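You operate a simulated robot arm through the tools that you are given. There is no shell and no other tool. Be economical: measure what you need, move in short steps, check, and stop when the job is done.

Carry out the task below with a simulated two-armed robot. There is one attempt and no reset: what you move stays moved.

JOB
Wipe the bearing cover with the yellow rag, then scrap the rag.
Fine: rig power off before you wipe; the rag is in the red drawer, shut it after; rag into the scrap tub; leave the orange guard open; drop nothing. What is to be rubbed or washed off counts as gone when no trace of it is left.

Only the result counts: the job must be done as asked and must still hold three seconds after the hand-in. Knocking over, shifting, dropping, spilling or breaking anything else fails it. A push-on lid holds only when it is set on centred and level and pressed home; a screw cap is set on level and turned clockwise until tight.

ROBOT AND FRAMES
Two 7-joint arms with fingered hands on one trunk, on a base that drives. Base frame: it is fixed to the floor where the robot stands at the start and does not move with it; the origin is under the middle of the robot, x ahead of it, y to its left, z up. Lengths are in m, angles in rad, forces in N, time in s.
The left shoulder is at the start at [0.06, 0.166, 0.951], the right one opposite. With the tool pointing down near the work surface each hand reaches from about 0.28 to 0.84 m from the robot's upright axis, wherever it stands, measured 20 degrees to its own side. Places, roughly: bearing cover of the rig [0.7, 0, 0.9]; belt rig [0.7, -0.2, 0.9]; grease cup [0.7, 0, 0.9]; inside of the red drawer of the blue bench [0.7, -0.5, 0.6]; orange guard [0.7, -0.4, 1]; red drawer of the blue bench [0.6, -0.5, 0.7]; rig power switch [0.5, 0, 0.9]; ring key (16x5x3 cm) [0.7, -0.4, 0.6]; run button of the rig [0.5, -0.1, 0.9]; scrap [0.8, 0.2, 0.9]. Payload 5 kg a hand.
Tool frame (each hand has its own): the origin (TCP) lies between the finger pads and is the grasp point; the fingertips stand 0.032 m ahead of it; z points along the fingers, y is the line along which they close. Largest opening 0.16 m; the body of the gripper starts 0.089 m behind the TCP. The gripper is a hand of 3 fingers: y runs from the thumb to the fingers, the wrist lies at [0, 0, -0.267] in the tool frame, and closing takes about 1.5 s.
Orientation is that of the tool frame in the base frame, as a unit quaternion [w, x, y, z]. With the fingers straight down and closing along the base's y, the tool's x points along the base's -x, its y along +y and its z along -z.

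CONTROLS
- The arms move only by the tool send_rows. It takes "left_commands", "right_commands" or both (then of equal length, played together; a hand with none holds still); each is a list of rows, each a list of 7 numbers: the finger opening in m, from 0 to 0.16, then the shift along the tool's x, y, z in m, then the turn, a rotation vector about the tool's x, y, z in rad. In form: [[jaw, dx, dy, dz, ax, ay, az], ...]. A call has 1 to 20 rows; each row shifts and turns the commanded pose from where the row before left it, along the tool's axes as they then stand. A row lasts 0.2 s, in which the tool goes at most 0.05 m and 0.15 rad; a call with a longer step from one row to the next is refused whole, and so is a gripper value outside its range. Where a pose cannot be reached the arm comes as near as it can. A force on the tool above 50 N (or 10 N above the force at the start of the call, whichever is more), or a blocked arm, ends the call early, and 0.2 s more pass. Each finger travels about 0.045 m/s and halts on what it meets, pressing with about 29 N; the grip force reading is that of the motor and also rises with nothing between the fingers. The clock runs only during rows and for 0.2 s after the last one: add rows that do not move to give the fingers time. It gives the time, the measured TCP pose, the force on the tool (base axes), the opening and the grip force at its end, in the units of the frame above (readings bear some noise), with the torque about the TCP (base axes, N m) and any sound that the robot's microphone picked up.
- Cameras (640 x 400 px; columns grow to the right, rows downward): "scene" is now at [0.0424, -0.0246, 1.5878]; the picture's right is [-0.27, -0.96, 0.00], its down [-0.80, 0.23, -0.55] and it looks along [0.53, -0.15, -0.83] (base axes); focal length 272 px, centre (320, 200). "left" rides on the left gripper at [-0.065, -0.004, -0.116] in its tool frame; the picture's right is [0.06, -1.00, 0.00], its down [0.87, 0.05, -0.49] and it looks along [0.49, 0.03, 0.87] (tool axes); focal length 261 px, centre (320, 200). "right" rides on the right gripper at [0.065, -0.004, -0.116] in its tool frame; the picture's right is [0.06, 1.00, 0.00], its down [-0.87, 0.05, -0.49] and it looks along [-0.49, 0.03, 0.87] (tool axes); focal length 261 px, centre (320, 200). There is no depth. A picture from a camera that has moved, and an enlarged one, comes with that camera's place and axes in the base frame and with its lens. The place of the scene camera against the robot may be out by one fixed shift of up to 0.012 m in any direction.
- camera(camera): a new picture of that camera. It takes no simulated time.
- lift_body(by): slides the trunk up (or, below 0, down) by that many m; the arms and the scene camera ride with it, the base frame stays. It gives what a move gives, with no picture.
- drive_base(legs): drives the robot by 1 to 6 legs, each [ahead, turn to the left] in m and rad, along the robot's own axes; the way and the turn of a leg run together, so that a leg with both is an arc; at most 1.5 m and 3.142 rad a leg. The arms and the cameras ride along, it lands a little off, and it stops where it bumps. It gives what a move gives.
- preshape(shape, hand): the hand has 3 fingers and takes this shape, open, in about a second: jaw (thumb against the fingers, like two jaws); tri (thumb and two fingers); tip (a fingertip pinch); poke (one finger out to press); point (the index stretched); flat (the hand flat); cup (the hand cupped); fist (a fist). The gripper value then closes the fingers along that shape, each until it touches; the sizes above hold for jaw. It gives what a move gives, with no picture.
- head_to(pan, tilt): turns the head with the scene camera to pan (to the left, within 1.501 rad either way) and tilt (down, from -0.506 to 1.204), counted from straight ahead of the robot. It gives what a move gives.
- zoom(camera, box): a new picture of the part [left, top, right, bottom] of that camera's present view, enlarged. It takes no simulated time.
- hand_in(): hands the job in; it is judged then, once.

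Go step by step. Nothing tells you exact positions but the pictures and the camera data: compare them with the known pose of the tool, close in by small moves and look again before you grip or let go. The budget is 120 turns and 88 pictures, counting those below and the enlarged ones. Unless the task says otherwise, let go and move clear before handing in, and close with one line.

The tools are called as a command line: name --argument value ..., lists and objects as JSON in quotes. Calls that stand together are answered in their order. send_rows: Moves the arms, as the interface text tells. Its arguments: {"type":"object","properties":{"left_commands":{"type":"array"},"right_commands":{"type":"array"}},"required":[]} The other tools are called the same way: lift_body (by) slides the trunk up or down; preshape (shape, hand) gives the hand a shape; drive_base (legs) drives the base; head_to (pan, tilt) turns the head that bears the scene camera; camera (camera) takes a picture; zoom (camera, box) takes an enlarged picture of a part of a camera's view; hand_in () hands the job in.

At the start:

```text
time_s: 0.0
left_position: [0.5267, 0.0734, 1.2387]
left_tool_rot: [0.0, 0.0, 1.0, 0.0]
left_force: [-0.5, 0.4, -0.1]
left_ft_torque: [0.01, -0.02, 0.0]
left_opening: 0.16
left_finger_force: 0.1
left_shape: jaw
right_position: [0.3997, -0.3507, 1.2341]
right_tool_rot: [-0.001, 0.0, 1.0, 0.0]
right_force: [0.0, 0.1, 0.7]
right_ft_torque: [-0.01, 0.02, 0.03]
right_opening: 0.1599
right_finger_force: 0.0
right_shape: jaw
trunk travel left (down, up): [-0.5, 0.09]
robot x, y, heading: [0.0025, -0.0051, 0.002]
head pan, tilt: [-0.278, 0.986]
```

scene: 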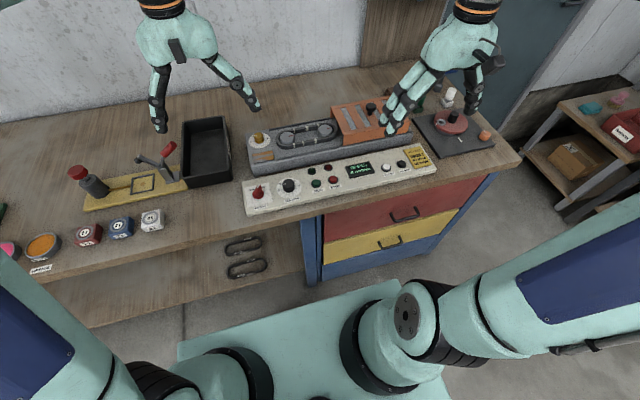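
right: 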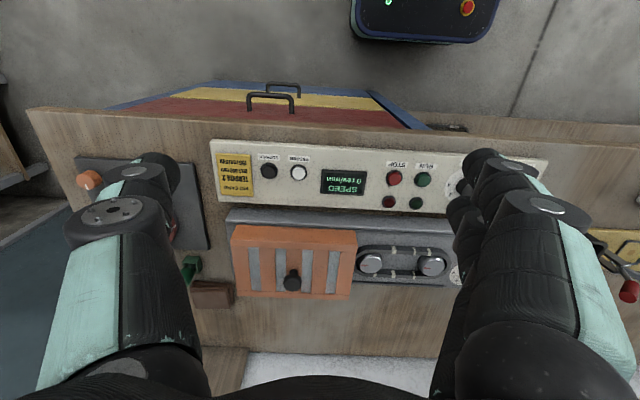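
left: 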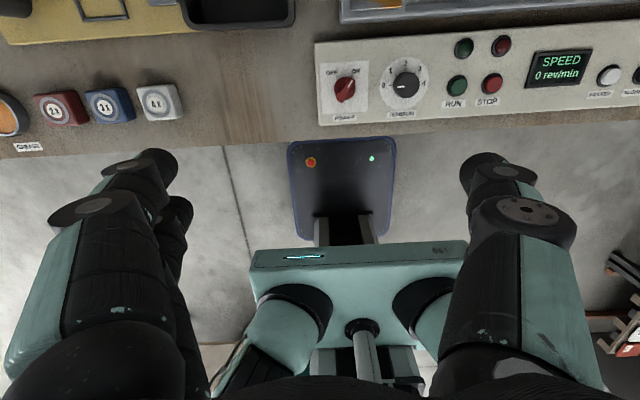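

I see the belt rig with its control panel, the red drawer below, and the black tub to the left. First I zoom in on the panel, the rig and the drawer for details.

zoom --camera "scene" --box '[230, 80, 450, 220]'

zoom --camera "left" --box '[300, 0, 640, 140]'

zoom --camera "scene" --box '[60, 100, 260, 225]'

```text
2.86 times, centred on (340, 150) of scene
camera zoom: at [0.0424, -0.0246, 1.5878], right [-0.27, -0.96, 0.0], down [-0.8, 0.23, -0.55], along [0.53, -0.15, -0.83], focal length 776 px, centre (263, 343)
```

zoom: 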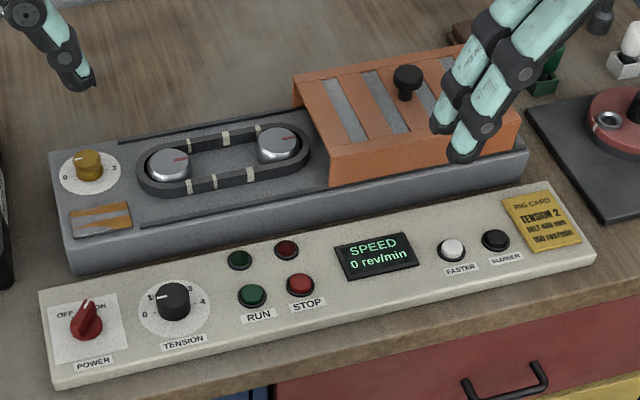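

```text
1.88 times, centred on (470, 70) of left
camera zoom: at [0.5924, 0.0694, 1.3548], right [-0.06, -1.0, 0.0], down [-0.87, 0.05, 0.49], along [-0.49, 0.03, -0.87], focal length 491 px, centre (38, 445)
```

zoom: 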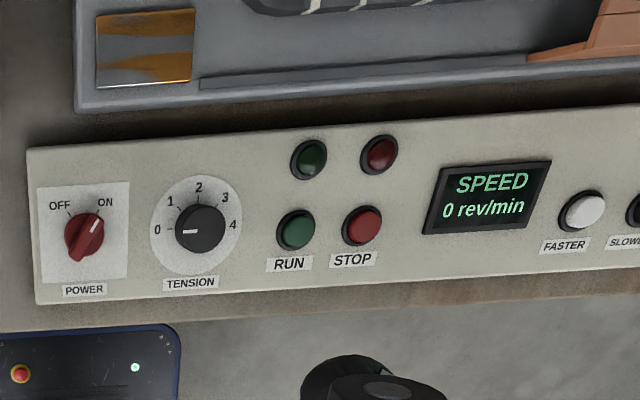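

```text
3.20 times, centred on (160, 162) of scene
camera zoom: at [0.0424, -0.0246, 1.5878], right [-0.27, -0.96, 0.0], down [-0.8, 0.23, -0.55], along [0.53, -0.15, -0.83], focal length 869 px, centre (832, 320)
```

zoom: 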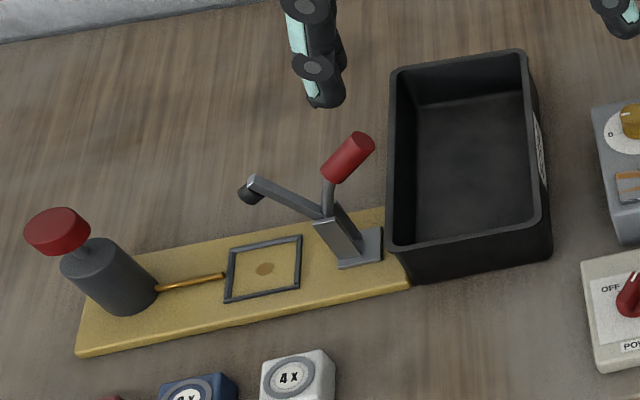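

Power switch looks set to ON (display lit), the dirty bearing cover is the small plate at the rig's front left. I look more closely at the knob and at the drawer.

zoom --camera "left" --box '[310, 30, 440, 130]'

zoom --camera "scene" --box '[300, 160, 500, 285]'

zoom --camera "right" --box '[100, 70, 480, 230]'

```text
4.00 times, centred on (375, 80) of left
camera zoom: at [0.5924, 0.0694, 1.3548], right [-0.06, -1.0, 0.0], down [-0.87, 0.05, 0.49], along [-0.49, 0.03, -0.87], focal length 1043 px, centre (100, 680)
```

zoom: 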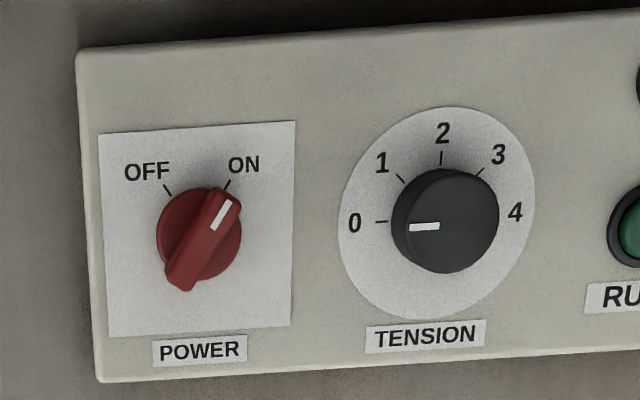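

```text
3.20 times, centred on (400, 222) of scene
camera zoom: at [0.0424, -0.0246, 1.5878], right [-0.27, -0.96, 0.0], down [-0.8, 0.23, -0.55], along [0.53, -0.15, -0.83], focal length 869 px, centre (64, 128)
```

zoom: 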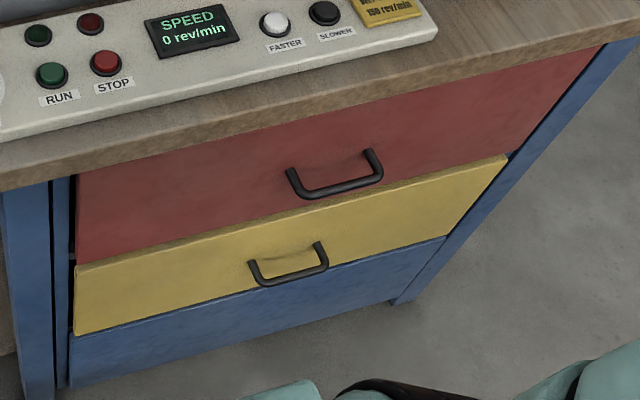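

```text
1.68 times, centred on (290, 150) of right
camera zoom: at [0.3341, -0.3549, 1.3489], right [-0.06, 1.0, 0.0], down [0.87, 0.05, 0.49], along [0.49, 0.03, -0.87], focal length 439 px, centre (370, 284)
```

zoom: 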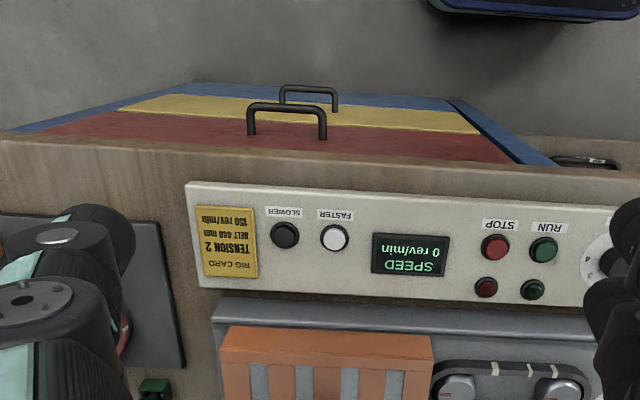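

The knob points to ON and must go about 60° counter‑clockwise; I take it to be near (0.545, 0.03, 0.92). I bring the left hand above it with the jaws across the ridge, and look.

send_rows --left_commands '[[0.14, -0.004, -0.0105, 0.045, 0, 0, 0], [0.12, -0.004, -0.0105, 0.045, 0, 0, 0], [0.1, -0.004, -0.0105, 0.045, 0, 0, 0], [0.08, -0.004, -0.0105, 0.045, 0, 0, 0], [0.08, 0, 0, 0, 0, 0, 0.13], [0.08, 0, 0, 0, 0, 0, 0.13], [0.08, 0, 0, 0, 0, 0, 0.13], [0.08, 0, 0, 0, 0, 0, 0.13], [0.08, 0, 0, 0, 0, 0, 0]]'

camera --camera "left"

zoom --camera "scene" --box '[220, 120, 320, 220]'

```text
time_s: 2.0
left_position: [0.5431, 0.0304, 1.0584]
left_tool_rot: [0.0, 0.259, 0.966, 0.0]
left_force: [0.6, -0.5, 0.0]
left_ft_torque: [-0.03, 0.0, 0.02]
left_opening: 0.0809
left_finger_force: 0.0
left_shape: jaw
right_position: [0.4001, -0.3515, 1.2349]
right_tool_rot: [0.0, 0.0, 1.0, 0.0]
right_force: [0.8, -0.1, -0.2]
right_ft_torque: [-0.03, 0.0, -0.01]
right_opening: 0.1599
right_finger_force: 0.1
right_shape: jaw
trunk travel left (down, up): [-0.5, 0.09]
robot x, y, heading: [-0.0033, 0.0005, -0.003]
head pan, tilt: [-0.278, 0.986]
```

```text
78 pictures are left
camera left: at [0.5978, -0.005, 1.175], right [-0.55, -0.83, 0.0], down [-0.73, 0.48, 0.49], along [-0.41, 0.27, -0.87], focal length 261 px, centre (320, 200)
```

left: 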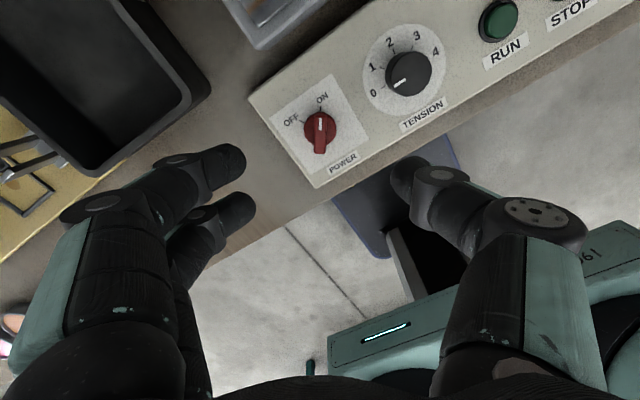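

```text
4.00 times, centred on (270, 170) of scene
camera zoom: at [0.0423, -0.0246, 1.5878], right [-0.27, -0.96, 0.0], down [-0.8, 0.23, -0.55], along [0.53, -0.15, -0.83], focal length 1086 px, centre (520, 320)
```

zoom: 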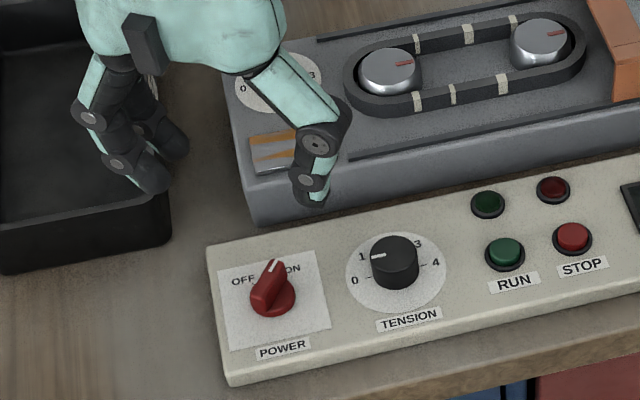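

The knob ridge is in line with the jaws and right below the TCP. I descend part way and look again.

send_rows --left_commands '[[0.06, 0, 0, 0.03, 0, 0, 0], [0.05, 0, 0, 0.03, 0, 0, 0], [0.05, 0, 0, 0.0, 0, 0, 0]]'

camera --camera "left"

zoom --camera "scene" --box '[220, 120, 320, 220]'

```text
time_s: 2.8
left_position: [0.5421, 0.03, 0.9994]
left_tool_rot: [0.001, 0.258, 0.966, 0.0]
left_force: [-0.1, 0.3, 0.1]
left_ft_torque: [0.01, 0.0, 0.05]
left_opening: 0.0502
left_finger_force: 0.0
left_shape: jaw
right_position: [0.401, -0.3509, 1.2353]
right_tool_rot: [0.0, 0.0, 1.0, -0.001]
right_force: [-0.1, 0.1, 0.3]
right_ft_torque: [0.0, 0.02, -0.01]
right_opening: 0.1596
right_finger_force: 0.1
right_shape: jaw
trunk travel left (down, up): [-0.5, 0.09]
robot x, y, heading: [-0.0003, -0.0015, 0.003]
head pan, tilt: [-0.278, 0.986]
```

```text
76 pictures are left
camera left: at [0.5976, -0.005, 1.1155], right [-0.55, -0.84, 0.0], down [-0.73, 0.48, 0.49], along [-0.41, 0.27, -0.87], focal length 261 px, centre (320, 200)
```

left: 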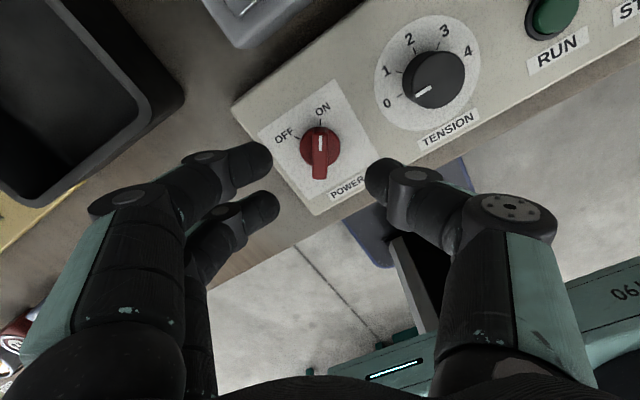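

```text
4.00 times, centred on (270, 170) of scene
camera zoom: at [0.0422, -0.0245, 1.5878], right [-0.27, -0.96, 0.0], down [-0.8, 0.23, -0.55], along [0.53, -0.15, -0.83], focal length 1086 px, centre (520, 320)
```

zoom: 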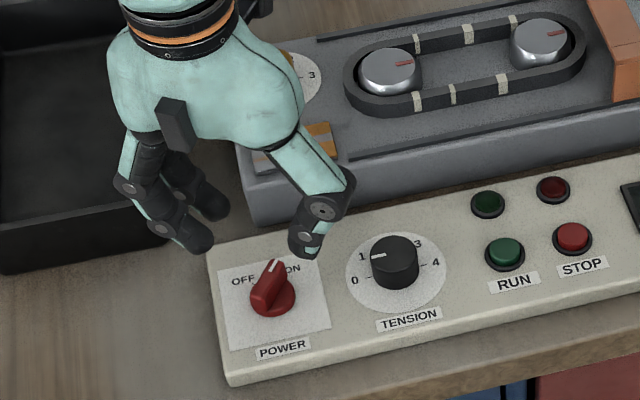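

Still centred. I descend 3 cm further and check.

send_rows --left_commands '[[0.05, 0, 0, 0.015, 0, 0, 0], [0.05, 0, 0, 0.015, 0, 0, 0], [0.05, 0, 0, 0.0, 0, 0, 0]]'

camera --camera "left"

zoom --camera "scene" --box '[220, 120, 320, 220]'

```text
time_s: 3.6
left_position: [0.5435, 0.0302, 0.9688]
left_tool_rot: [0.0, 0.257, 0.966, -0.001]
left_force: [0.4, 0.5, 0.1]
left_ft_torque: [0.0, 0.01, -0.01]
left_opening: 0.0504
left_finger_force: 0.0
left_shape: jaw
right_position: [0.4003, -0.3495, 1.2344]
right_tool_rot: [0.0, 0.0, 1.0, 0.0]
right_force: [-0.1, -0.1, -1.4]
right_ft_torque: [0.0, 0.03, -0.01]
right_opening: 0.1599
right_finger_force: 0.1
right_shape: jaw
trunk travel left (down, up): [-0.5, 0.09]
robot x, y, heading: [0.0003, 0.0009, -0.002]
head pan, tilt: [-0.278, 0.986]
```

```text
74 pictures are left
camera left: at [0.5976, -0.005, 1.0853], right [-0.55, -0.84, 0.0], down [-0.73, 0.48, 0.49], along [-0.41, 0.27, -0.87], focal length 261 px, centre (320, 200)
```

left: 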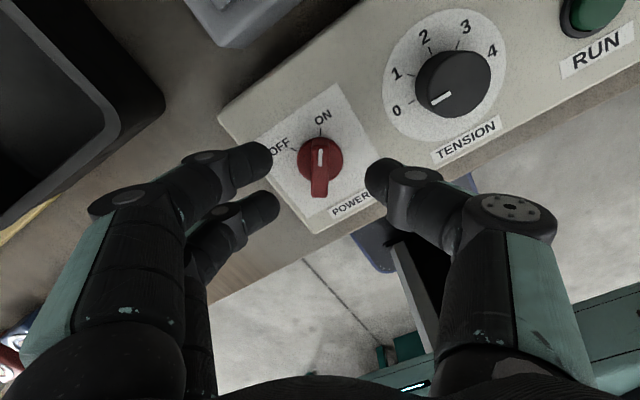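

```text
4.00 times, centred on (270, 170) of scene
camera zoom: at [0.0423, -0.0245, 1.5878], right [-0.27, -0.96, 0.0], down [-0.8, 0.23, -0.55], along [0.53, -0.15, -0.83], focal length 1086 px, centre (520, 320)
```

zoom: 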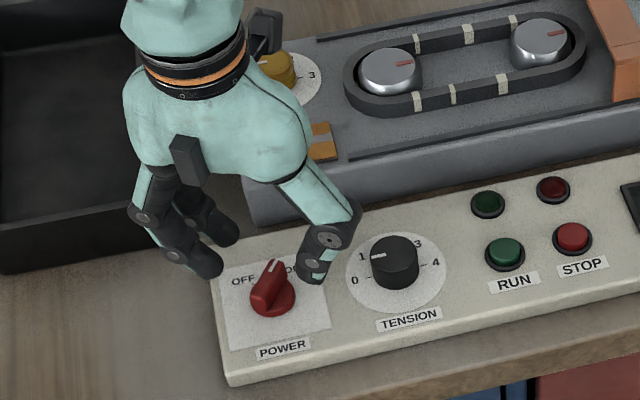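

Knob about z≈0.92. Another 2 cm down, then look.

send_rows --left_commands '[[0.05, 0, 0, 0.01, 0, 0, 0], [0.05, 0, 0, 0.01, 0, 0, 0], [0.05, 0, 0, 0.0, 0, 0, 0]]'

zoom --camera "left" --box '[220, 100, 420, 225]'

zoom --camera "scene" --box '[230, 150, 310, 220]'

```text
time_s: 4.4
left_position: [0.5421, 0.0307, 0.9473]
left_tool_rot: [0.0, 0.258, 0.966, 0.0]
left_force: [-0.6, -0.5, 0.9]
left_ft_torque: [0.01, 0.0, 0.01]
left_opening: 0.0503
left_finger_force: 0.2
left_shape: jaw
right_position: [0.4014, -0.3498, 1.2341]
right_tool_rot: [0.0, 0.0, 1.0, -0.001]
right_force: [0.9, 0.1, 0.3]
right_ft_torque: [-0.04, 0.03, 0.05]
right_opening: 0.1601
right_finger_force: 0.1
right_shape: jaw
trunk travel left (down, up): [-0.5, 0.09]
robot x, y, heading: [0.0007, -0.0017, 0.003]
head pan, tilt: [-0.278, 0.986]
```

```text
3.20 times, centred on (320, 162) of left
camera zoom: at [0.5973, -0.005, 1.0647], right [-0.55, -0.84, 0.0], down [-0.73, 0.48, 0.49], along [-0.41, 0.27, -0.87], focal length 834 px, centre (320, 320)
```

zoom: 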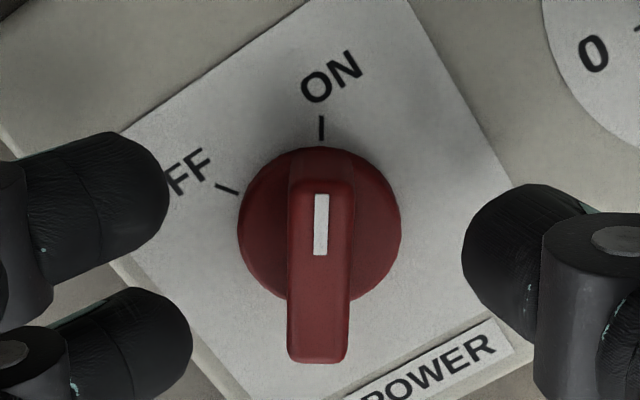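

```text
5.71 times, centred on (270, 185) of scene
camera zoom: at [0.0423, -0.0246, 1.5878], right [-0.27, -0.96, 0.0], down [-0.8, 0.23, -0.55], along [0.53, -0.15, -0.83], focal length 1552 px, centre (606, 286)
```

zoom: 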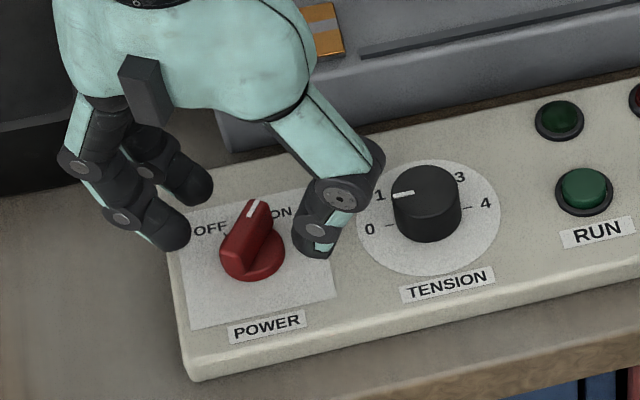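

The fingers straddle the ridge. I go 8 mm lower and close gently.

send_rows --left_commands '[[0.05, 0, 0, 0.008, 0, 0, 0], [0.03, 0, 0, 0, 0, 0, 0], [0.02, 0, 0, 0, 0, 0, 0], [0.01, 0, 0, 0, 0, 0, 0], [0.0, 0, 0, 0, 0, 0, 0], [0.0, 0, 0, 0, 0, 0, 0], [0.0, 0, 0, 0, 0, 0, 0]]'

zoom --camera "left" --box '[220, 100, 420, 225]'

```text
time_s: 6.0
left_position: [0.5432, 0.0306, 0.9407]
left_tool_rot: [0.0, 0.257, 0.966, 0.0]
left_force: [1.2, 1.4, -1.2]
left_ft_torque: [0.31, -0.2, 0.0]
left_opening: 0.0079
left_finger_force: 28.5
left_shape: jaw
right_position: [0.4009, -0.3514, 1.2349]
right_tool_rot: [0.001, 0.0, 1.0, -0.001]
right_force: [0.0, 0.1, -0.2]
right_ft_torque: [-0.01, 0.0, 0.0]
right_opening: 0.1599
right_finger_force: 0.1
right_shape: jaw
trunk travel left (down, up): [-0.5, 0.09]
robot x, y, heading: [0.0022, 0.0012, -0.003]
head pan, tilt: [-0.278, 0.986]
```

```text
3.20 times, centred on (320, 162) of left
camera zoom: at [0.5977, -0.0048, 1.0568], right [-0.55, -0.84, 0.0], down [-0.73, 0.48, 0.49], along [-0.41, 0.27, -0.87], focal length 834 px, centre (320, 320)
```

zoom: 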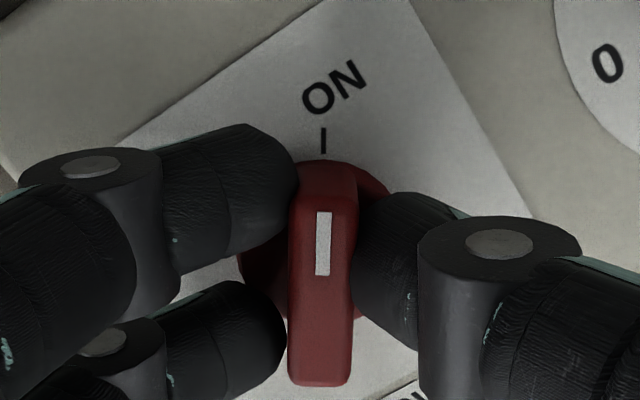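

Ridge gripped. I turn it counter‑clockwise about 60°.

send_rows --left_commands '[[0, 0, 0, 0, 0, 0, -0.12], [0, 0, 0, 0, 0, 0, -0.12], [0, 0, 0, 0, 0, 0, -0.12], [0, 0, 0, 0, 0, 0, -0.12], [0, 0, 0, 0, 0, 0, -0.12], [0, 0, 0, 0, 0, 0, -0.12], [0, 0, 0, 0, 0, 0, -0.12], [0, 0, 0, 0, 0, 0, -0.12], [0, 0, 0, 0, 0, 0, -0.1], [0, 0, 0, 0, 0, 0, 0]]'

camera --camera "scene"

```text
time_s: 8.2
left_position: [0.5436, 0.0338, 0.9396]
left_tool_rot: [0.0, -0.269, 0.963, 0.0]
left_force: [7.0, 18.8, 7.3]
left_ft_torque: [0.95, 0.04, -0.03]
left_opening: 0.0074
left_finger_force: 28.7
left_shape: jaw
right_position: [0.3999, -0.3496, 1.2352]
right_tool_rot: [0.0, 0.0, 1.0, -0.001]
right_force: [0.8, -0.2, 0.9]
right_ft_torque: [0.0, 0.0, 0.0]
right_opening: 0.1597
right_finger_force: 0.0
right_shape: jaw
trunk travel left (down, up): [-0.5, 0.09]
robot x, y, heading: [-0.0004, 0.0029, -0.002]
head pan, tilt: [-0.278, 0.986]
```

```text
69 pictures are left
camera scene: at [0.0426, -0.0227, 1.5878], right [-0.27, -0.96, 0.0], down [-0.8, 0.23, -0.55], along [0.53, -0.15, -0.83], focal length 272 px, centre (320, 200)
```

scene: 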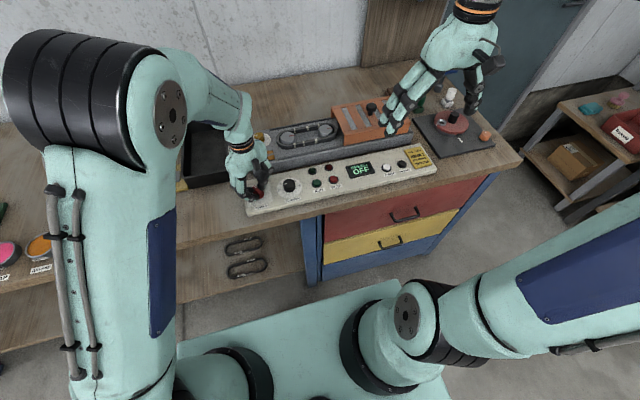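

The display reads OFF. I open the left hand slightly and lift clear.

send_rows --left_commands '[[0.04, 0, 0, 0, 0, 0, 0], [0.045, 0, 0, 0, 0, 0, 0], [0.045, 0, 0, 0, 0, 0, 0], [0.045, 0, 0, -0.03, 0, 0, 0], [0.045, 0, 0, -0.045, 0, 0, 0], [0.045, 0, 0, -0.045, 0, 0, 0.135], [0.045, 0, 0, -0.045, 0, 0, 0.135], [0.045, 0, 0, -0.045, 0, 0, 0.135], [0.08, 0, 0, -0.045, 0, 0, 0.135], [0.08, 0, 0.045, -0.0, 0, 0, 0], [0.08, 0, 0.045, -0.0, 0, 0, 0], [0.08, 0, 0.045, -0.0, 0, 0, 0], [0.08, 0, 0.045, -0.0, 0, 0, 0]]'

head_to --pan -0.7 --tilt 1.0

camera --camera "scene"

```text
time_s: 11.0
left_position: [0.5429, 0.2123, 1.1957]
left_tool_rot: [0.0, 0.0, 1.0, -0.001]
left_force: [-0.3, 0.8, -0.3]
left_ft_torque: [-0.01, -0.01, 0.03]
left_opening: 0.0795
left_finger_force: 0.1
left_shape: jaw
right_position: [0.3999, -0.3501, 1.234]
right_tool_rot: [0.0, -0.001, 1.0, 0.0]
right_force: [0.3, 0.4, 0.0]
right_ft_torque: [-0.03, 0.0, -0.04]
right_opening: 0.1601
right_finger_force: 0.1
right_shape: jaw
trunk travel left (down, up): [-0.5, 0.09]
robot x, y, heading: [-0.0032, -0.0046, 0.001]
head pan, tilt: [-0.278, 0.986]
```

```text
time_s: 11.9
left_position: [0.5435, 0.2112, 1.1946]
left_tool_rot: [0.0, -0.001, 1.0, 0.0]
left_force: [0.0, 0.8, -0.1]
left_ft_torque: [0.0, 0.03, 0.0]
left_opening: 0.0794
left_finger_force: 0.0
left_shape: jaw
right_position: [0.4001, -0.3506, 1.2342]
right_tool_rot: [0.0, 0.0, 1.0, 0.0]
right_force: [0.3, -0.1, 0.4]
right_ft_torque: [0.0, 0.0, 0.01]
right_opening: 0.1601
right_finger_force: 0.0
right_shape: jaw
trunk travel left (down, up): [-0.5, 0.09]
robot x, y, heading: [0.0006, -0.0007, 0.001]
head pan, tilt: [-0.7, 1.0]
```

```text
68 pictures are left
camera scene: at [0.0278, -0.05, 1.5868], right [-0.64, -0.77, 0.0], down [-0.64, 0.54, -0.54], along [0.41, -0.35, -0.84], focal length 272 px, centre (320, 200)
```

scene: 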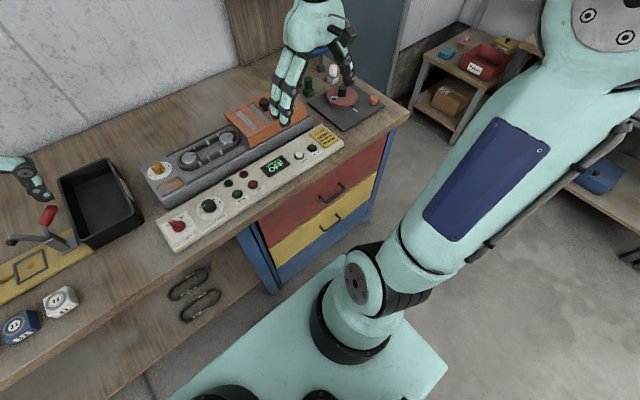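

Power is off. Now the drawer: I back the base off 0.3 m to have room for the open drawer, and point the right hand forward with vertical jaws for the horizontal handle.

drive_base --legs '[[-0.3, 0]]'

send_rows --right_commands '[[0.1, -0.04, 0, 0, 0, 0, 0], [0.1, -0.04, 0, 0, 0, 0, 0], [0.1, -0.04, 0, 0, 0, 0, 0], [0.1, -0.04, 0, 0, 0, 0, 0], [0.1, -0.04, 0, 0, 0, 0, 0], [0.1, 0, 0, 0, 0, -0.143, 0], [0.1, 0, 0, 0, 0, -0.143, 0], [0.1, 0, 0, 0, 0, -0.143, 0], [0.1, 0, 0, 0, 0, -0.143, 0], [0.1, 0, 0, 0, 0, -0.143, 0], [0.1, 0, 0, 0, 0, -0.143, 0], [0.1, 0, 0, 0, 0, -0.143, 0], [0.1, 0, 0, 0, 0, -0.143, 0], [0.1, 0, 0, 0, 0, -0.143, 0], [0.1, 0, 0, 0, 0, -0.143, 0], [0.1, 0, 0, 0, 0, -0.141, 0], [0.1, 0, 0, 0, 0, 0, 0]]'

send_rows --right_commands '[[0.1, 0, 0, 0, 0, 0, 0.143], [0.1, 0, 0, 0, 0, 0, 0.143], [0.1, 0, 0, 0, 0, 0, 0.143], [0.1, 0, 0, 0, 0, 0, 0.143], [0.1, 0, 0, 0, 0, 0, 0.143], [0.1, 0, 0, 0, 0, 0, 0.143], [0.1, 0, 0, 0, 0, 0, 0.143], [0.1, 0, 0, 0, 0, 0, 0.143], [0.1, 0, 0, 0, 0, 0, 0.143], [0.1, 0, 0, 0, 0, 0, 0.143], [0.1, 0, 0, 0, 0, 0, 0.141], [0.1, 0, 0, 0, 0, 0, 0]]'

camera --camera "right"

camera --camera "scene"

```text
time_s: 13.9
left_position: [0.2434, 0.2129, 1.197]
left_tool_rot: [0.001, -0.001, 1.0, -0.001]
left_force: [-0.4, -0.1, 0.3]
left_ft_torque: [0.02, -0.05, -0.03]
left_opening: 0.0795
left_finger_force: 0.0
left_shape: jaw
right_position: [0.1005, -0.35, 1.2348]
right_tool_rot: [0.001, -0.001, 1.0, 0.0]
right_force: [-0.9, 0.4, -0.2]
right_ft_torque: [0.04, -0.05, 0.0]
right_opening: 0.16
right_finger_force: 0.0
right_shape: jaw
trunk travel left (down, up): [-0.5, 0.09]
robot x, y, heading: [-0.2978, 0.001, 0.001]
head pan, tilt: [-0.7, 1.0]
```

```text
time_s: 17.5
left_position: [0.2429, 0.2125, 1.196]
left_tool_rot: [0.0, -0.002, 1.0, 0.0]
left_force: [-0.3, -0.4, 0.0]
left_ft_torque: [0.04, -0.02, 0.01]
left_opening: 0.0791
left_finger_force: 0.0
left_shape: jaw
right_position: [0.3014, -0.35, 1.2348]
right_tool_rot: [0.707, 0.0, 0.707, 0.0]
right_force: [-1.3, 0.3, 0.2]
right_ft_torque: [0.01, 0.02, 0.0]
right_opening: 0.0999
right_finger_force: 0.1
right_shape: jaw
trunk travel left (down, up): [-0.5, 0.09]
robot x, y, heading: [-0.2987, 0.0019, 0.004]
head pan, tilt: [-0.7, 1.0]
```

```text
time_s: 20.1
left_position: [0.2432, 0.2125, 1.1955]
left_tool_rot: [0.0, -0.002, 1.0, -0.001]
left_force: [0.2, 0.4, -0.3]
left_ft_torque: [0.03, -0.01, 0.02]
left_opening: 0.0794
left_finger_force: 0.1
left_shape: jaw
right_position: [0.3024, -0.3499, 1.2353]
right_tool_rot: [0.499, 0.499, 0.501, 0.501]
right_force: [0.8, 0.9, -0.1]
right_ft_torque: [0.03, 0.01, 0.02]
right_opening: 0.0999
right_finger_force: 0.0
right_shape: jaw
trunk travel left (down, up): [-0.5, 0.09]
robot x, y, heading: [-0.3015, -0.0014, 0.004]
head pan, tilt: [-0.7, 1.0]
```

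```text
67 pictures are left
camera right: at [0.185, -0.2844, 1.2297], right [0.0, 0.06, 1.0], down [-0.49, -0.87, 0.05], along [0.87, -0.49, 0.03], focal length 261 px, centre (320, 200)
```

right: 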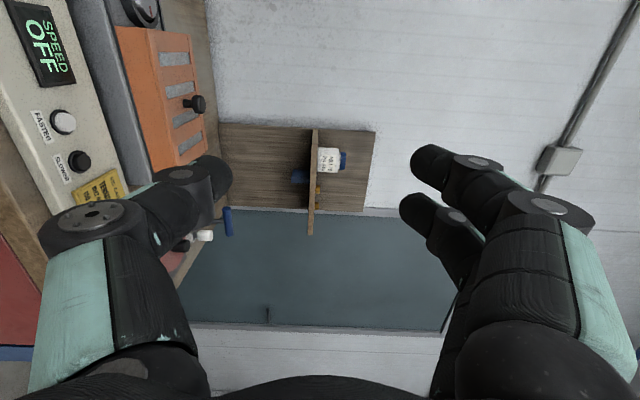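

```text
66 pictures are left
camera scene: at [-0.2713, -0.0504, 1.5868], right [-0.64, -0.77, 0.0], down [-0.64, 0.54, -0.54], along [0.41, -0.35, -0.84], focal length 272 px, centre (320, 200)
```

scene: 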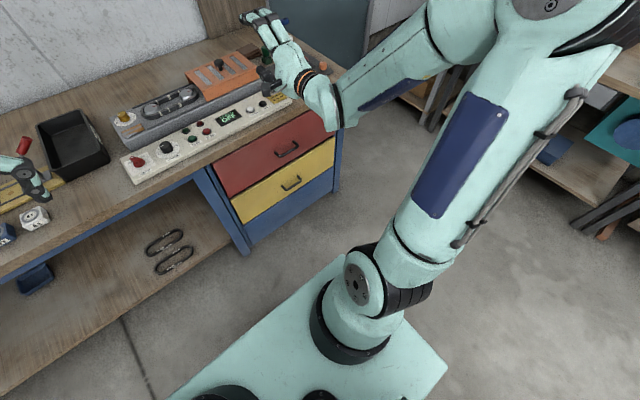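

Triangulation puts the handle near (0.47, -0.49, 0.69). A zoom refines it.

zoom --camera "scene" --box '[205, 100, 345, 200]'

```text
4.00 times, centred on (275, 150) of scene
camera zoom: at [-0.2713, -0.0504, 1.5868], right [-0.64, -0.77, 0.0], down [-0.64, 0.54, -0.54], along [0.41, -0.35, -0.84], focal length 1086 px, centre (500, 400)
```

zoom: 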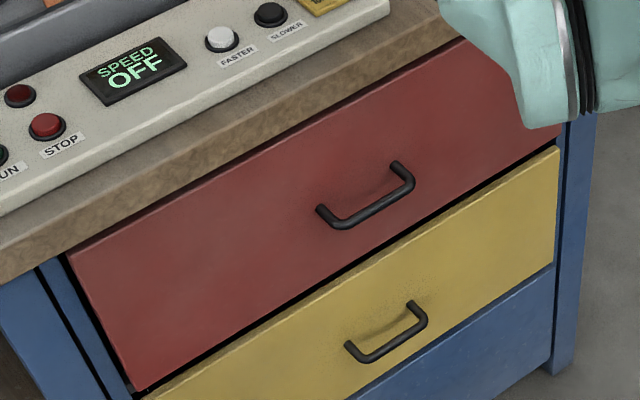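

Handle estimate ≈ (0.43, -0.465, 0.72). I lower the right hand in front of it, staying clear of the bench, and look with its own camera.

send_rows --right_commands '[[0.1, -0.01, -0.044, -0.006, 0, 0, 0], [0.1, -0.01, -0.044, -0.006, 0, 0, 0], [0.1, -0.01, -0.044, -0.006, 0, 0, 0], [0.1, -0.01, -0.044, -0.006, 0, 0, 0], [0.1, -0.01, -0.044, -0.006, 0, 0, 0], [0.1, -0.01, -0.044, -0.006, 0, 0, 0], [0.1, -0.01, -0.044, -0.006, 0, 0, 0], [0.1, -0.01, -0.044, -0.006, 0, 0, 0], [0.1, -0.01, -0.044, -0.006, 0, 0, 0], [0.1, -0.01, -0.044, 0, 0, 0, 0], [0.1, -0.01, -0.044, 0, 0, 0, 0], [0.1, 0, 0, 0, 0, 0, 0]]'

camera --camera "right"

camera --camera "scene"

```text
time_s: 22.7
left_position: [0.2444, 0.2132, 1.196]
left_tool_rot: [0.0, -0.002, 1.0, -0.001]
left_force: [-0.4, 0.6, -0.9]
left_ft_torque: [0.02, -0.04, 0.03]
left_opening: 0.0794
left_finger_force: 0.2
left_shape: jaw
right_position: [0.2496, -0.4598, 0.7508]
right_tool_rot: [0.499, 0.499, 0.5, 0.501]
right_force: [0.5, 0.0, 0.0]
right_ft_torque: [-0.02, -0.01, 0.0]
right_opening: 0.0998
right_finger_force: 0.0
right_shape: jaw
trunk travel left (down, up): [-0.5, 0.09]
robot x, y, heading: [-0.3015, 0.0033, -0.002]
head pan, tilt: [-0.7, 1.0]
```

```text
64 pictures are left
camera right: at [0.1321, -0.3951, 0.7457], right [0.0, 0.06, 1.0], down [-0.49, -0.87, 0.05], along [0.87, -0.49, 0.03], focal length 261 px, centre (320, 200)
```

right: 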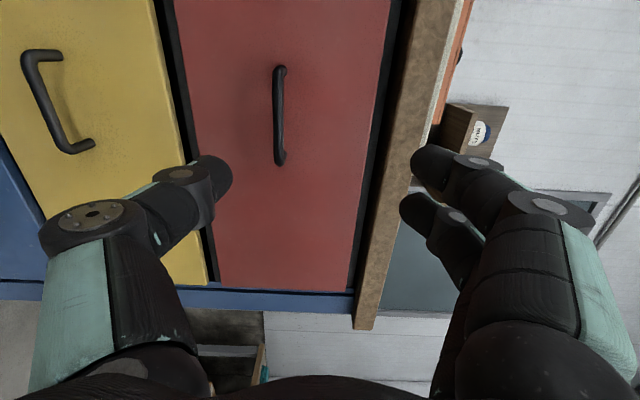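

```text
63 pictures are left
camera scene: at [-0.2713, -0.0503, 1.5868], right [-0.64, -0.77, 0.0], down [-0.64, 0.54, -0.54], along [0.41, -0.35, -0.84], focal length 272 px, centre (320, 200)
```

scene: 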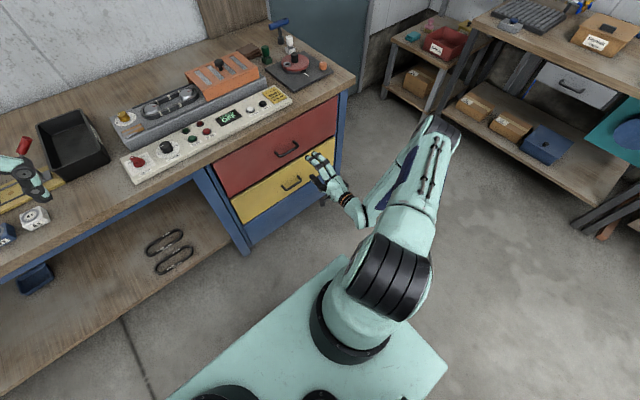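

The bar is at about (0.437, -0.464, 0.706), roughly 10 cm long. I approach level with it, with a small yaw to match the bench.

send_rows --right_commands '[[0.08, -0.004, -0.022, 0, 0, 0.07, 0], [0.07, 0, -0.023, 0.03, 0, 0, 0], [0.06, 0, 0, 0.04, 0, 0, 0], [0.06, 0, 0, 0.04, 0, 0, 0], [0.06, 0, 0, 0, 0, 0, 0]]'

camera --camera "right"

```text
time_s: 23.9
left_position: [0.2438, 0.2109, 1.1957]
left_tool_rot: [0.0, -0.001, 1.0, 0.0]
left_force: [-0.7, 0.1, -0.4]
left_ft_torque: [0.01, 0.03, 0.01]
left_opening: 0.0793
left_finger_force: 0.1
left_shape: jaw
right_position: [0.3589, -0.4569, 0.7066]
right_tool_rot: [0.482, 0.481, 0.518, 0.518]
right_force: [-0.6, 0.6, -0.5]
right_ft_torque: [0.02, 0.0, 0.01]
right_opening: 0.0605
right_finger_force: 0.0
right_shape: jaw
trunk travel left (down, up): [-0.5, 0.09]
robot x, y, heading: [-0.2998, -0.0023, 0.001]
head pan, tilt: [-0.7, 1.0]
```

```text
62 pictures are left
camera right: at [0.2376, -0.3998, 0.7007], right [0.0, 0.06, 1.0], down [-0.43, -0.9, 0.05], along [0.9, -0.43, 0.03], focal length 261 px, centre (320, 200)
```

right: 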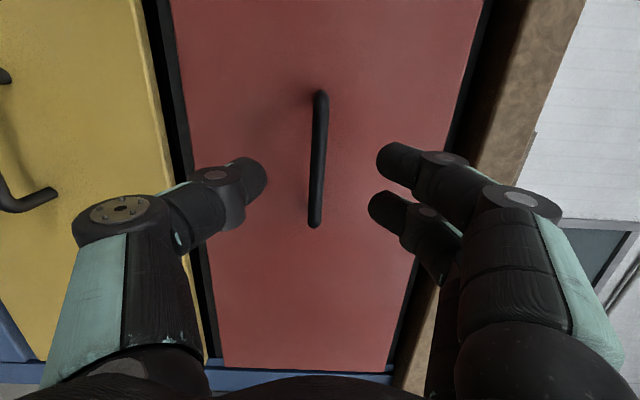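

Bar confirmed at (0.443, -0.460, 0.704). I move in 7 cm and close.

send_rows --right_commands '[[0.06, -0.006, -0.002, 0.03, 0, 0, 0], [0.06, 0, 0, 0.03, 0, 0, 0], [0.06, 0, 0, 0.013, 0, 0, 0], [0.03, 0, 0, 0, 0, 0, 0], [0.01, 0, 0, 0, 0, 0, 0], [0.0, 0, 0, 0, 0, 0, 0], [0, 0, 0, 0, 0, 0, 0], [0, 0, 0, 0, 0, 0, 0]]'

camera --camera "right"

```text
time_s: 25.7
left_position: [0.2438, 0.2131, 1.1952]
left_tool_rot: [0.0, -0.001, 1.0, 0.0]
left_force: [0.1, 0.6, -0.1]
left_ft_torque: [0.01, -0.01, 0.01]
left_opening: 0.0794
left_finger_force: 0.1
left_shape: jaw
right_position: [0.4324, -0.457, 0.7024]
right_tool_rot: [0.481, 0.482, 0.518, 0.518]
right_force: [1.0, -0.8, -4.9]
right_ft_torque: [-0.01, 0.01, 0.03]
right_opening: 0.0002
right_finger_force: 29.0
right_shape: jaw
trunk travel left (down, up): [-0.5, 0.09]
robot x, y, heading: [-0.3, 0.0047, 0.001]
head pan, tilt: [-0.7, 1.0]
```

```text
61 pictures are left
camera right: at [0.311, -0.3999, 0.6976], right [0.0, 0.06, 1.0], down [-0.43, -0.9, 0.05], along [0.9, -0.43, 0.03], focal length 261 px, centre (320, 200)
```

right: 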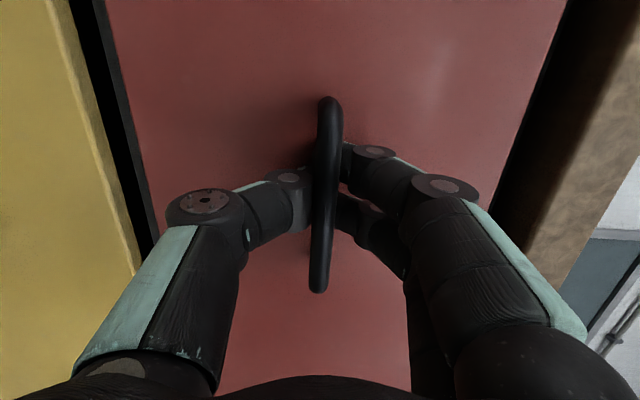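

The fingers have closed around/behind the bar, hooking it. I pull back along the tool axis a little and check.

send_rows --right_commands '[[0, 0, 0, -0.02, 0, 0, 0], [0, 0, 0, -0.02, 0, 0, 0], [0, 0, 0, -0.03, 0, 0, 0], [0, 0, 0, -0.03, 0, 0, 0], [0, 0, 0, 0, 0, 0, 0]]'

camera --camera "right"

```text
time_s: 26.9
left_position: [0.244, 0.2115, 1.1952]
left_tool_rot: [0.001, -0.002, 1.0, -0.002]
left_force: [-0.6, 0.3, 0.0]
left_ft_torque: [0.03, 0.02, -0.02]
left_opening: 0.0797
left_finger_force: 0.1
left_shape: jaw
right_position: [0.3316, -0.4642, 0.7023]
right_tool_rot: [0.481, 0.483, 0.518, 0.517]
right_force: [1.1, 3.6, -5.7]
right_ft_torque: [0.04, 0.02, -0.06]
right_opening: 0.0001
right_finger_force: 29.3
right_shape: jaw
trunk travel left (down, up): [-0.5, 0.09]
robot x, y, heading: [-0.3001, 0.0011, 0.001]
head pan, tilt: [-0.7, 1.0]
```

```text
60 pictures are left
camera right: at [0.2107, -0.4077, 0.698], right [0.0, 0.06, 1.0], down [-0.43, -0.9, 0.05], along [0.9, -0.43, 0.03], focal length 261 px, centre (320, 200)
```

right: 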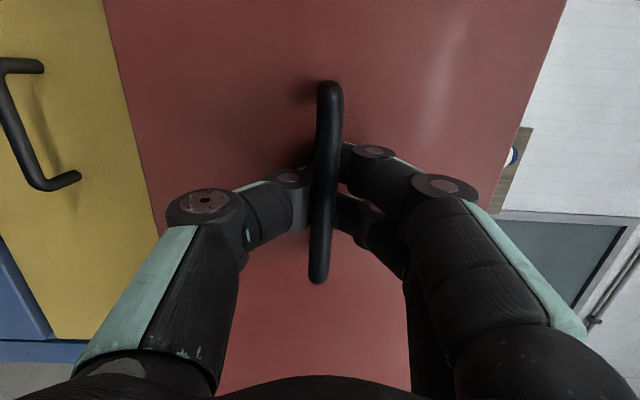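

The drawer comes out 10 cm. I pull a further 14 cm, then look in with the head camera.

send_rows --right_commands '[[0, 0, 0, -0.03, 0, 0, 0], [0, 0, 0, -0.03, 0, 0, 0], [0, 0, 0, -0.03, 0, 0, 0], [0, 0, 0, -0.03, 0, 0, 0], [0, 0, 0, -0.02, 0, 0, 0], [0, 0, 0, 0, 0, 0, 0]]'

camera --camera "scene"

```text
time_s: 28.3
left_position: [0.2432, 0.2135, 1.195]
left_tool_rot: [0.0, -0.002, 1.0, -0.001]
left_force: [-0.7, 0.5, -0.6]
left_ft_torque: [0.0, 0.03, 0.02]
left_opening: 0.0794
left_finger_force: 0.1
left_shape: jaw
right_position: [0.1915, -0.4732, 0.704]
right_tool_rot: [0.481, 0.483, 0.518, 0.517]
right_force: [-0.4, 4.9, -6.7]
right_ft_torque: [0.01, 0.02, -0.01]
right_opening: 0.0
right_finger_force: 29.1
right_shape: jaw
trunk travel left (down, up): [-0.5, 0.09]
robot x, y, heading: [-0.2989, -0.0044, -0.004]
head pan, tilt: [-0.7, 1.0]
```

```text
59 pictures are left
camera scene: at [-0.2709, -0.0505, 1.5867], right [-0.64, -0.77, 0.0], down [-0.64, 0.54, -0.54], along [0.41, -0.35, -0.84], focal length 272 px, centre (320, 200)
```

scene: 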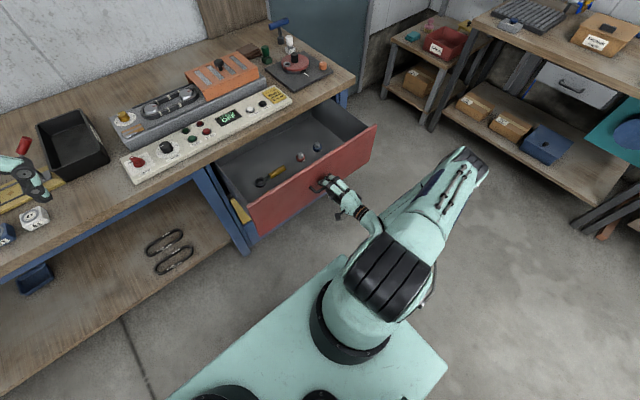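

zoom --camera "scene" --box '[210, 90, 390, 220]'

```text
3.08 times, centred on (300, 155) of scene
camera zoom: at [-0.2709, -0.0505, 1.5867], right [-0.64, -0.77, 0.0], down [-0.64, 0.54, -0.54], along [0.41, -0.35, -0.84], focal length 836 px, centre (382, 338)
```

zoom: 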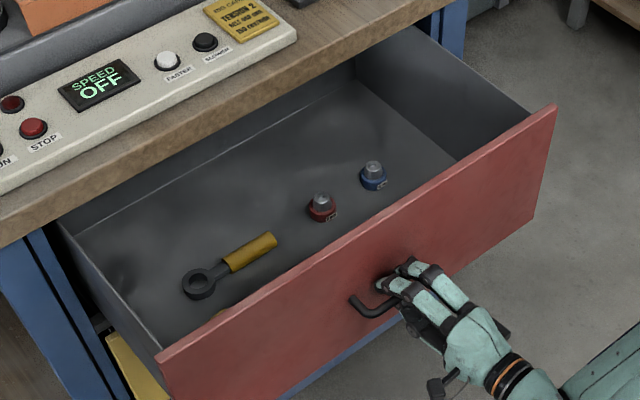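

The drawer holds the ring key and two caps; a bit of yellow shows at the front-left, behind the front panel — likely the rag. I release the handle, back off, rise and point the hand down.

send_rows --right_commands '[[0.04, 0, 0, 0, 0, 0, 0], [0.07, 0, 0, 0, 0, 0, 0], [0.08, 0, 0, 0, 0, 0, 0], [0.08, 0, 0, 0, 0, 0, 0], [0.08, 0, 0, 0, 0, 0, 0], [0.08, 0, 0, -0.03, 0, 0, 0], [0.08, 0, 0, -0.04, 0, 0, 0], [0.08, 0, 0, -0.02, 0, 0, 0], [0.08, 0, 0.04, 0, 0, 0, 0], [0.08, 0, 0.045, 0, 0, 0, 0], [0.08, 0, 0.045, 0, 0, 0, 0], [0.08, 0, 0.045, 0, 0, 0, 0], [0.08, 0, 0.045, 0, 0, 0, 0], [0.08, 0, 0.045, 0, 0, 0, 0], [0.08, 0, 0.045, 0, 0, 0, 0], [0.08, 0, 0.045, 0.03, 0, 0, 0], [0.08, 0, 0.045, 0.04, 0, 0, 0], [0.08, 0, 0, 0.04, 0, 0, 0]]'

send_rows --right_commands '[[0.1, 0, 0, 0, 0, 0, -0.143], [0.1, 0, 0, 0, 0, 0, -0.143], [0.1, 0, 0, 0, 0, 0, -0.143], [0.1, 0, 0, 0, 0, 0, -0.143], [0.1, 0, 0, 0, 0, 0, -0.143], [0.1, 0, 0, 0, 0, 0, -0.143], [0.1, 0, 0, 0, 0, 0, -0.143], [0.1, 0, 0, 0, 0, 0, -0.143], [0.1, 0, 0, 0, 0, 0, -0.143], [0.1, 0, 0, 0, 0, 0, -0.143], [0.1, 0, 0, 0, 0, 0, -0.141], [0.1, 0, 0, 0, 0, 0, 0]]'

send_rows --right_commands '[[0.1, 0, 0, 0, 0, 0.143, 0], [0.1, 0, 0, 0, 0, 0.143, 0], [0.1, 0, 0, 0, 0, 0.143, 0], [0.1, 0, 0, 0, 0, 0.143, 0], [0.1, 0, 0, 0, 0, 0.143, 0], [0.1, 0, 0, 0, 0, 0.143, 0], [0.1, 0, 0, 0, 0, 0.143, 0], [0.1, 0, 0, 0, 0, 0.143, 0], [0.1, 0, 0, 0, 0, 0.143, 0], [0.1, 0, 0, 0, 0, 0.143, 0], [0.1, 0, 0, 0, 0, 0.141, 0], [0.1, 0, 0, 0, 0, 0, 0]]'

camera --camera "right"

camera --camera "scene"

```text
refused: row 16 steps farther than a row can; nothing moved
```

```text
time_s: 30.9
left_position: [0.2436, 0.2121, 1.196]
left_tool_rot: [0.0, -0.001, 1.0, -0.001]
left_force: [0.0, -0.5, 1.1]
left_ft_torque: [0.01, 0.0, -0.01]
left_opening: 0.0795
left_finger_force: 0.0
left_shape: jaw
right_position: [0.1911, -0.4757, 0.7058]
right_tool_rot: [0.707, -0.026, 0.706, 0.025]
right_force: [0.1, -0.5, 4.1]
right_ft_torque: [0.25, -0.09, -0.02]
right_opening: 0.0999
right_finger_force: 0.1
right_shape: jaw
trunk travel left (down, up): [-0.5, 0.09]
robot x, y, heading: [-0.3012, 0.0027, 0.004]
head pan, tilt: [-0.7, 1.0]
```

```text
time_s: 31.9
left_position: [0.2429, 0.2121, 1.1953]
left_tool_rot: [0.0, -0.002, 1.0, -0.001]
left_force: [0.3, -0.1, 0.5]
left_ft_torque: [0.07, 0.01, 0.01]
left_opening: 0.0793
left_finger_force: 0.1
left_shape: jaw
right_position: [0.1988, -0.4716, 0.7116]
right_tool_rot: [0.507, -0.036, 0.861, 0.018]
right_force: [1.9, 1.2, 23.1]
right_ft_torque: [1.41, -0.45, -0.06]
right_opening: 0.1
right_finger_force: 0.0
right_shape: jaw
trunk travel left (down, up): [-0.5, 0.09]
robot x, y, heading: [-0.2962, -0.0023, -0.002]
head pan, tilt: [-0.7, 1.0]
stopped in row 4 (right hand): the force on the tool passed its limit at 52 N (the readings are from after the stop); the commanded pose is now the measured one
```

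```text
57 pictures are left
camera right: at [0.0664, -0.4865, 0.7092], right [-0.11, 0.99, -0.06], down [-0.02, 0.06, 1.0], along [0.99, 0.11, 0.01], focal length 261 px, centre (320, 200)
```

right: 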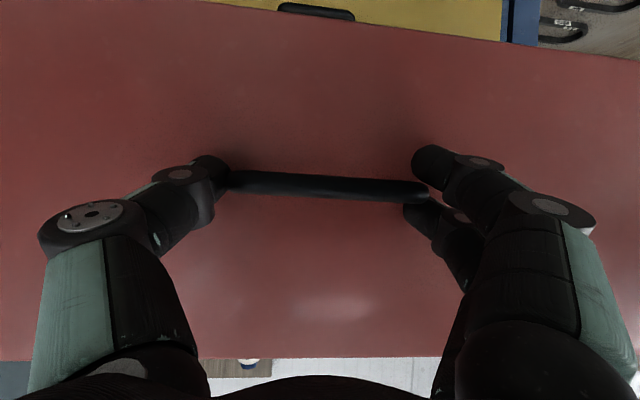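

```text
56 pictures are left
camera scene: at [-0.2711, -0.0505, 1.5863], right [-0.64, -0.77, 0.0], down [-0.64, 0.54, -0.54], along [0.41, -0.35, -0.84], focal length 272 px, centre (320, 200)
```

scene: 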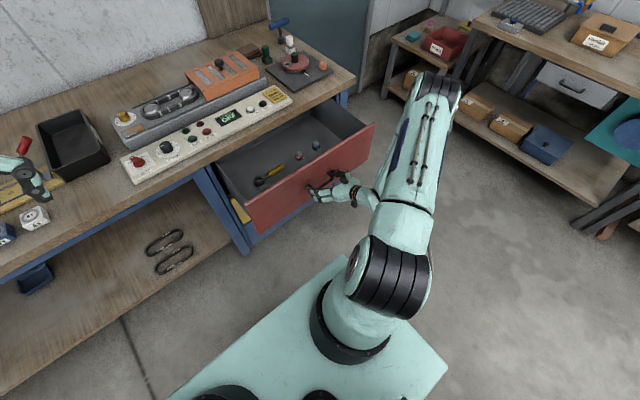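

My first call was refused and the hand turned while still at the handle; no harm is visible and the drawer stands open. I open wide and withdraw along the tool axis first.

send_rows --right_commands '[[0.15, 0, 0, 0, 0, 0, 0], [0.15, 0, 0, 0, 0, 0, 0], [0.15, 0, 0, 0, 0, 0, 0], [0.15, 0, 0, -0.02, 0, 0, 0], [0.15, 0, 0, -0.04, 0, 0, 0], [0.15, 0, 0, -0.04, 0, 0, 0]]'

camera --camera "scene"

```text
time_s: 33.3
left_position: [0.2419, 0.2129, 1.1961]
left_tool_rot: [0.0, -0.002, 1.0, -0.001]
left_force: [0.1, 0.1, 0.3]
left_ft_torque: [-0.01, 0.0, 0.01]
left_opening: 0.0794
left_finger_force: 0.0
left_shape: jaw
right_position: [0.1086, -0.4786, 0.7598]
right_tool_rot: [0.504, -0.035, 0.863, 0.018]
right_force: [-0.5, 0.8, 0.3]
right_ft_torque: [-0.01, 0.02, 0.02]
right_opening: 0.15
right_finger_force: 0.0
right_shape: jaw
trunk travel left (down, up): [-0.5, 0.09]
robot x, y, heading: [-0.2971, -0.0034, 0.001]
head pan, tilt: [-0.7, 1.0]
```

```text
55 pictures are left
camera scene: at [-0.2718, -0.0503, 1.5867], right [-0.64, -0.77, 0.0], down [-0.64, 0.54, -0.54], along [0.41, -0.35, -0.84], focal length 272 px, centre (320, 200)
```

scene: 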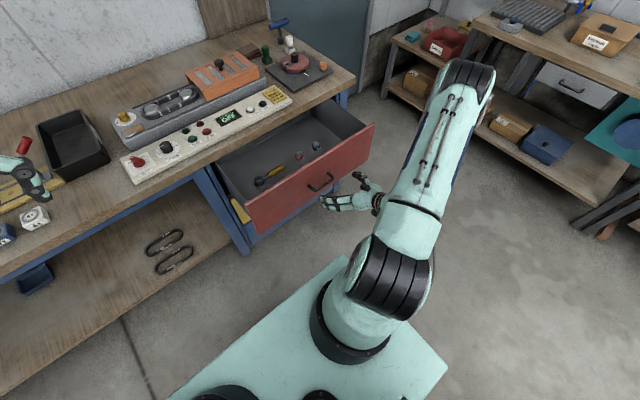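

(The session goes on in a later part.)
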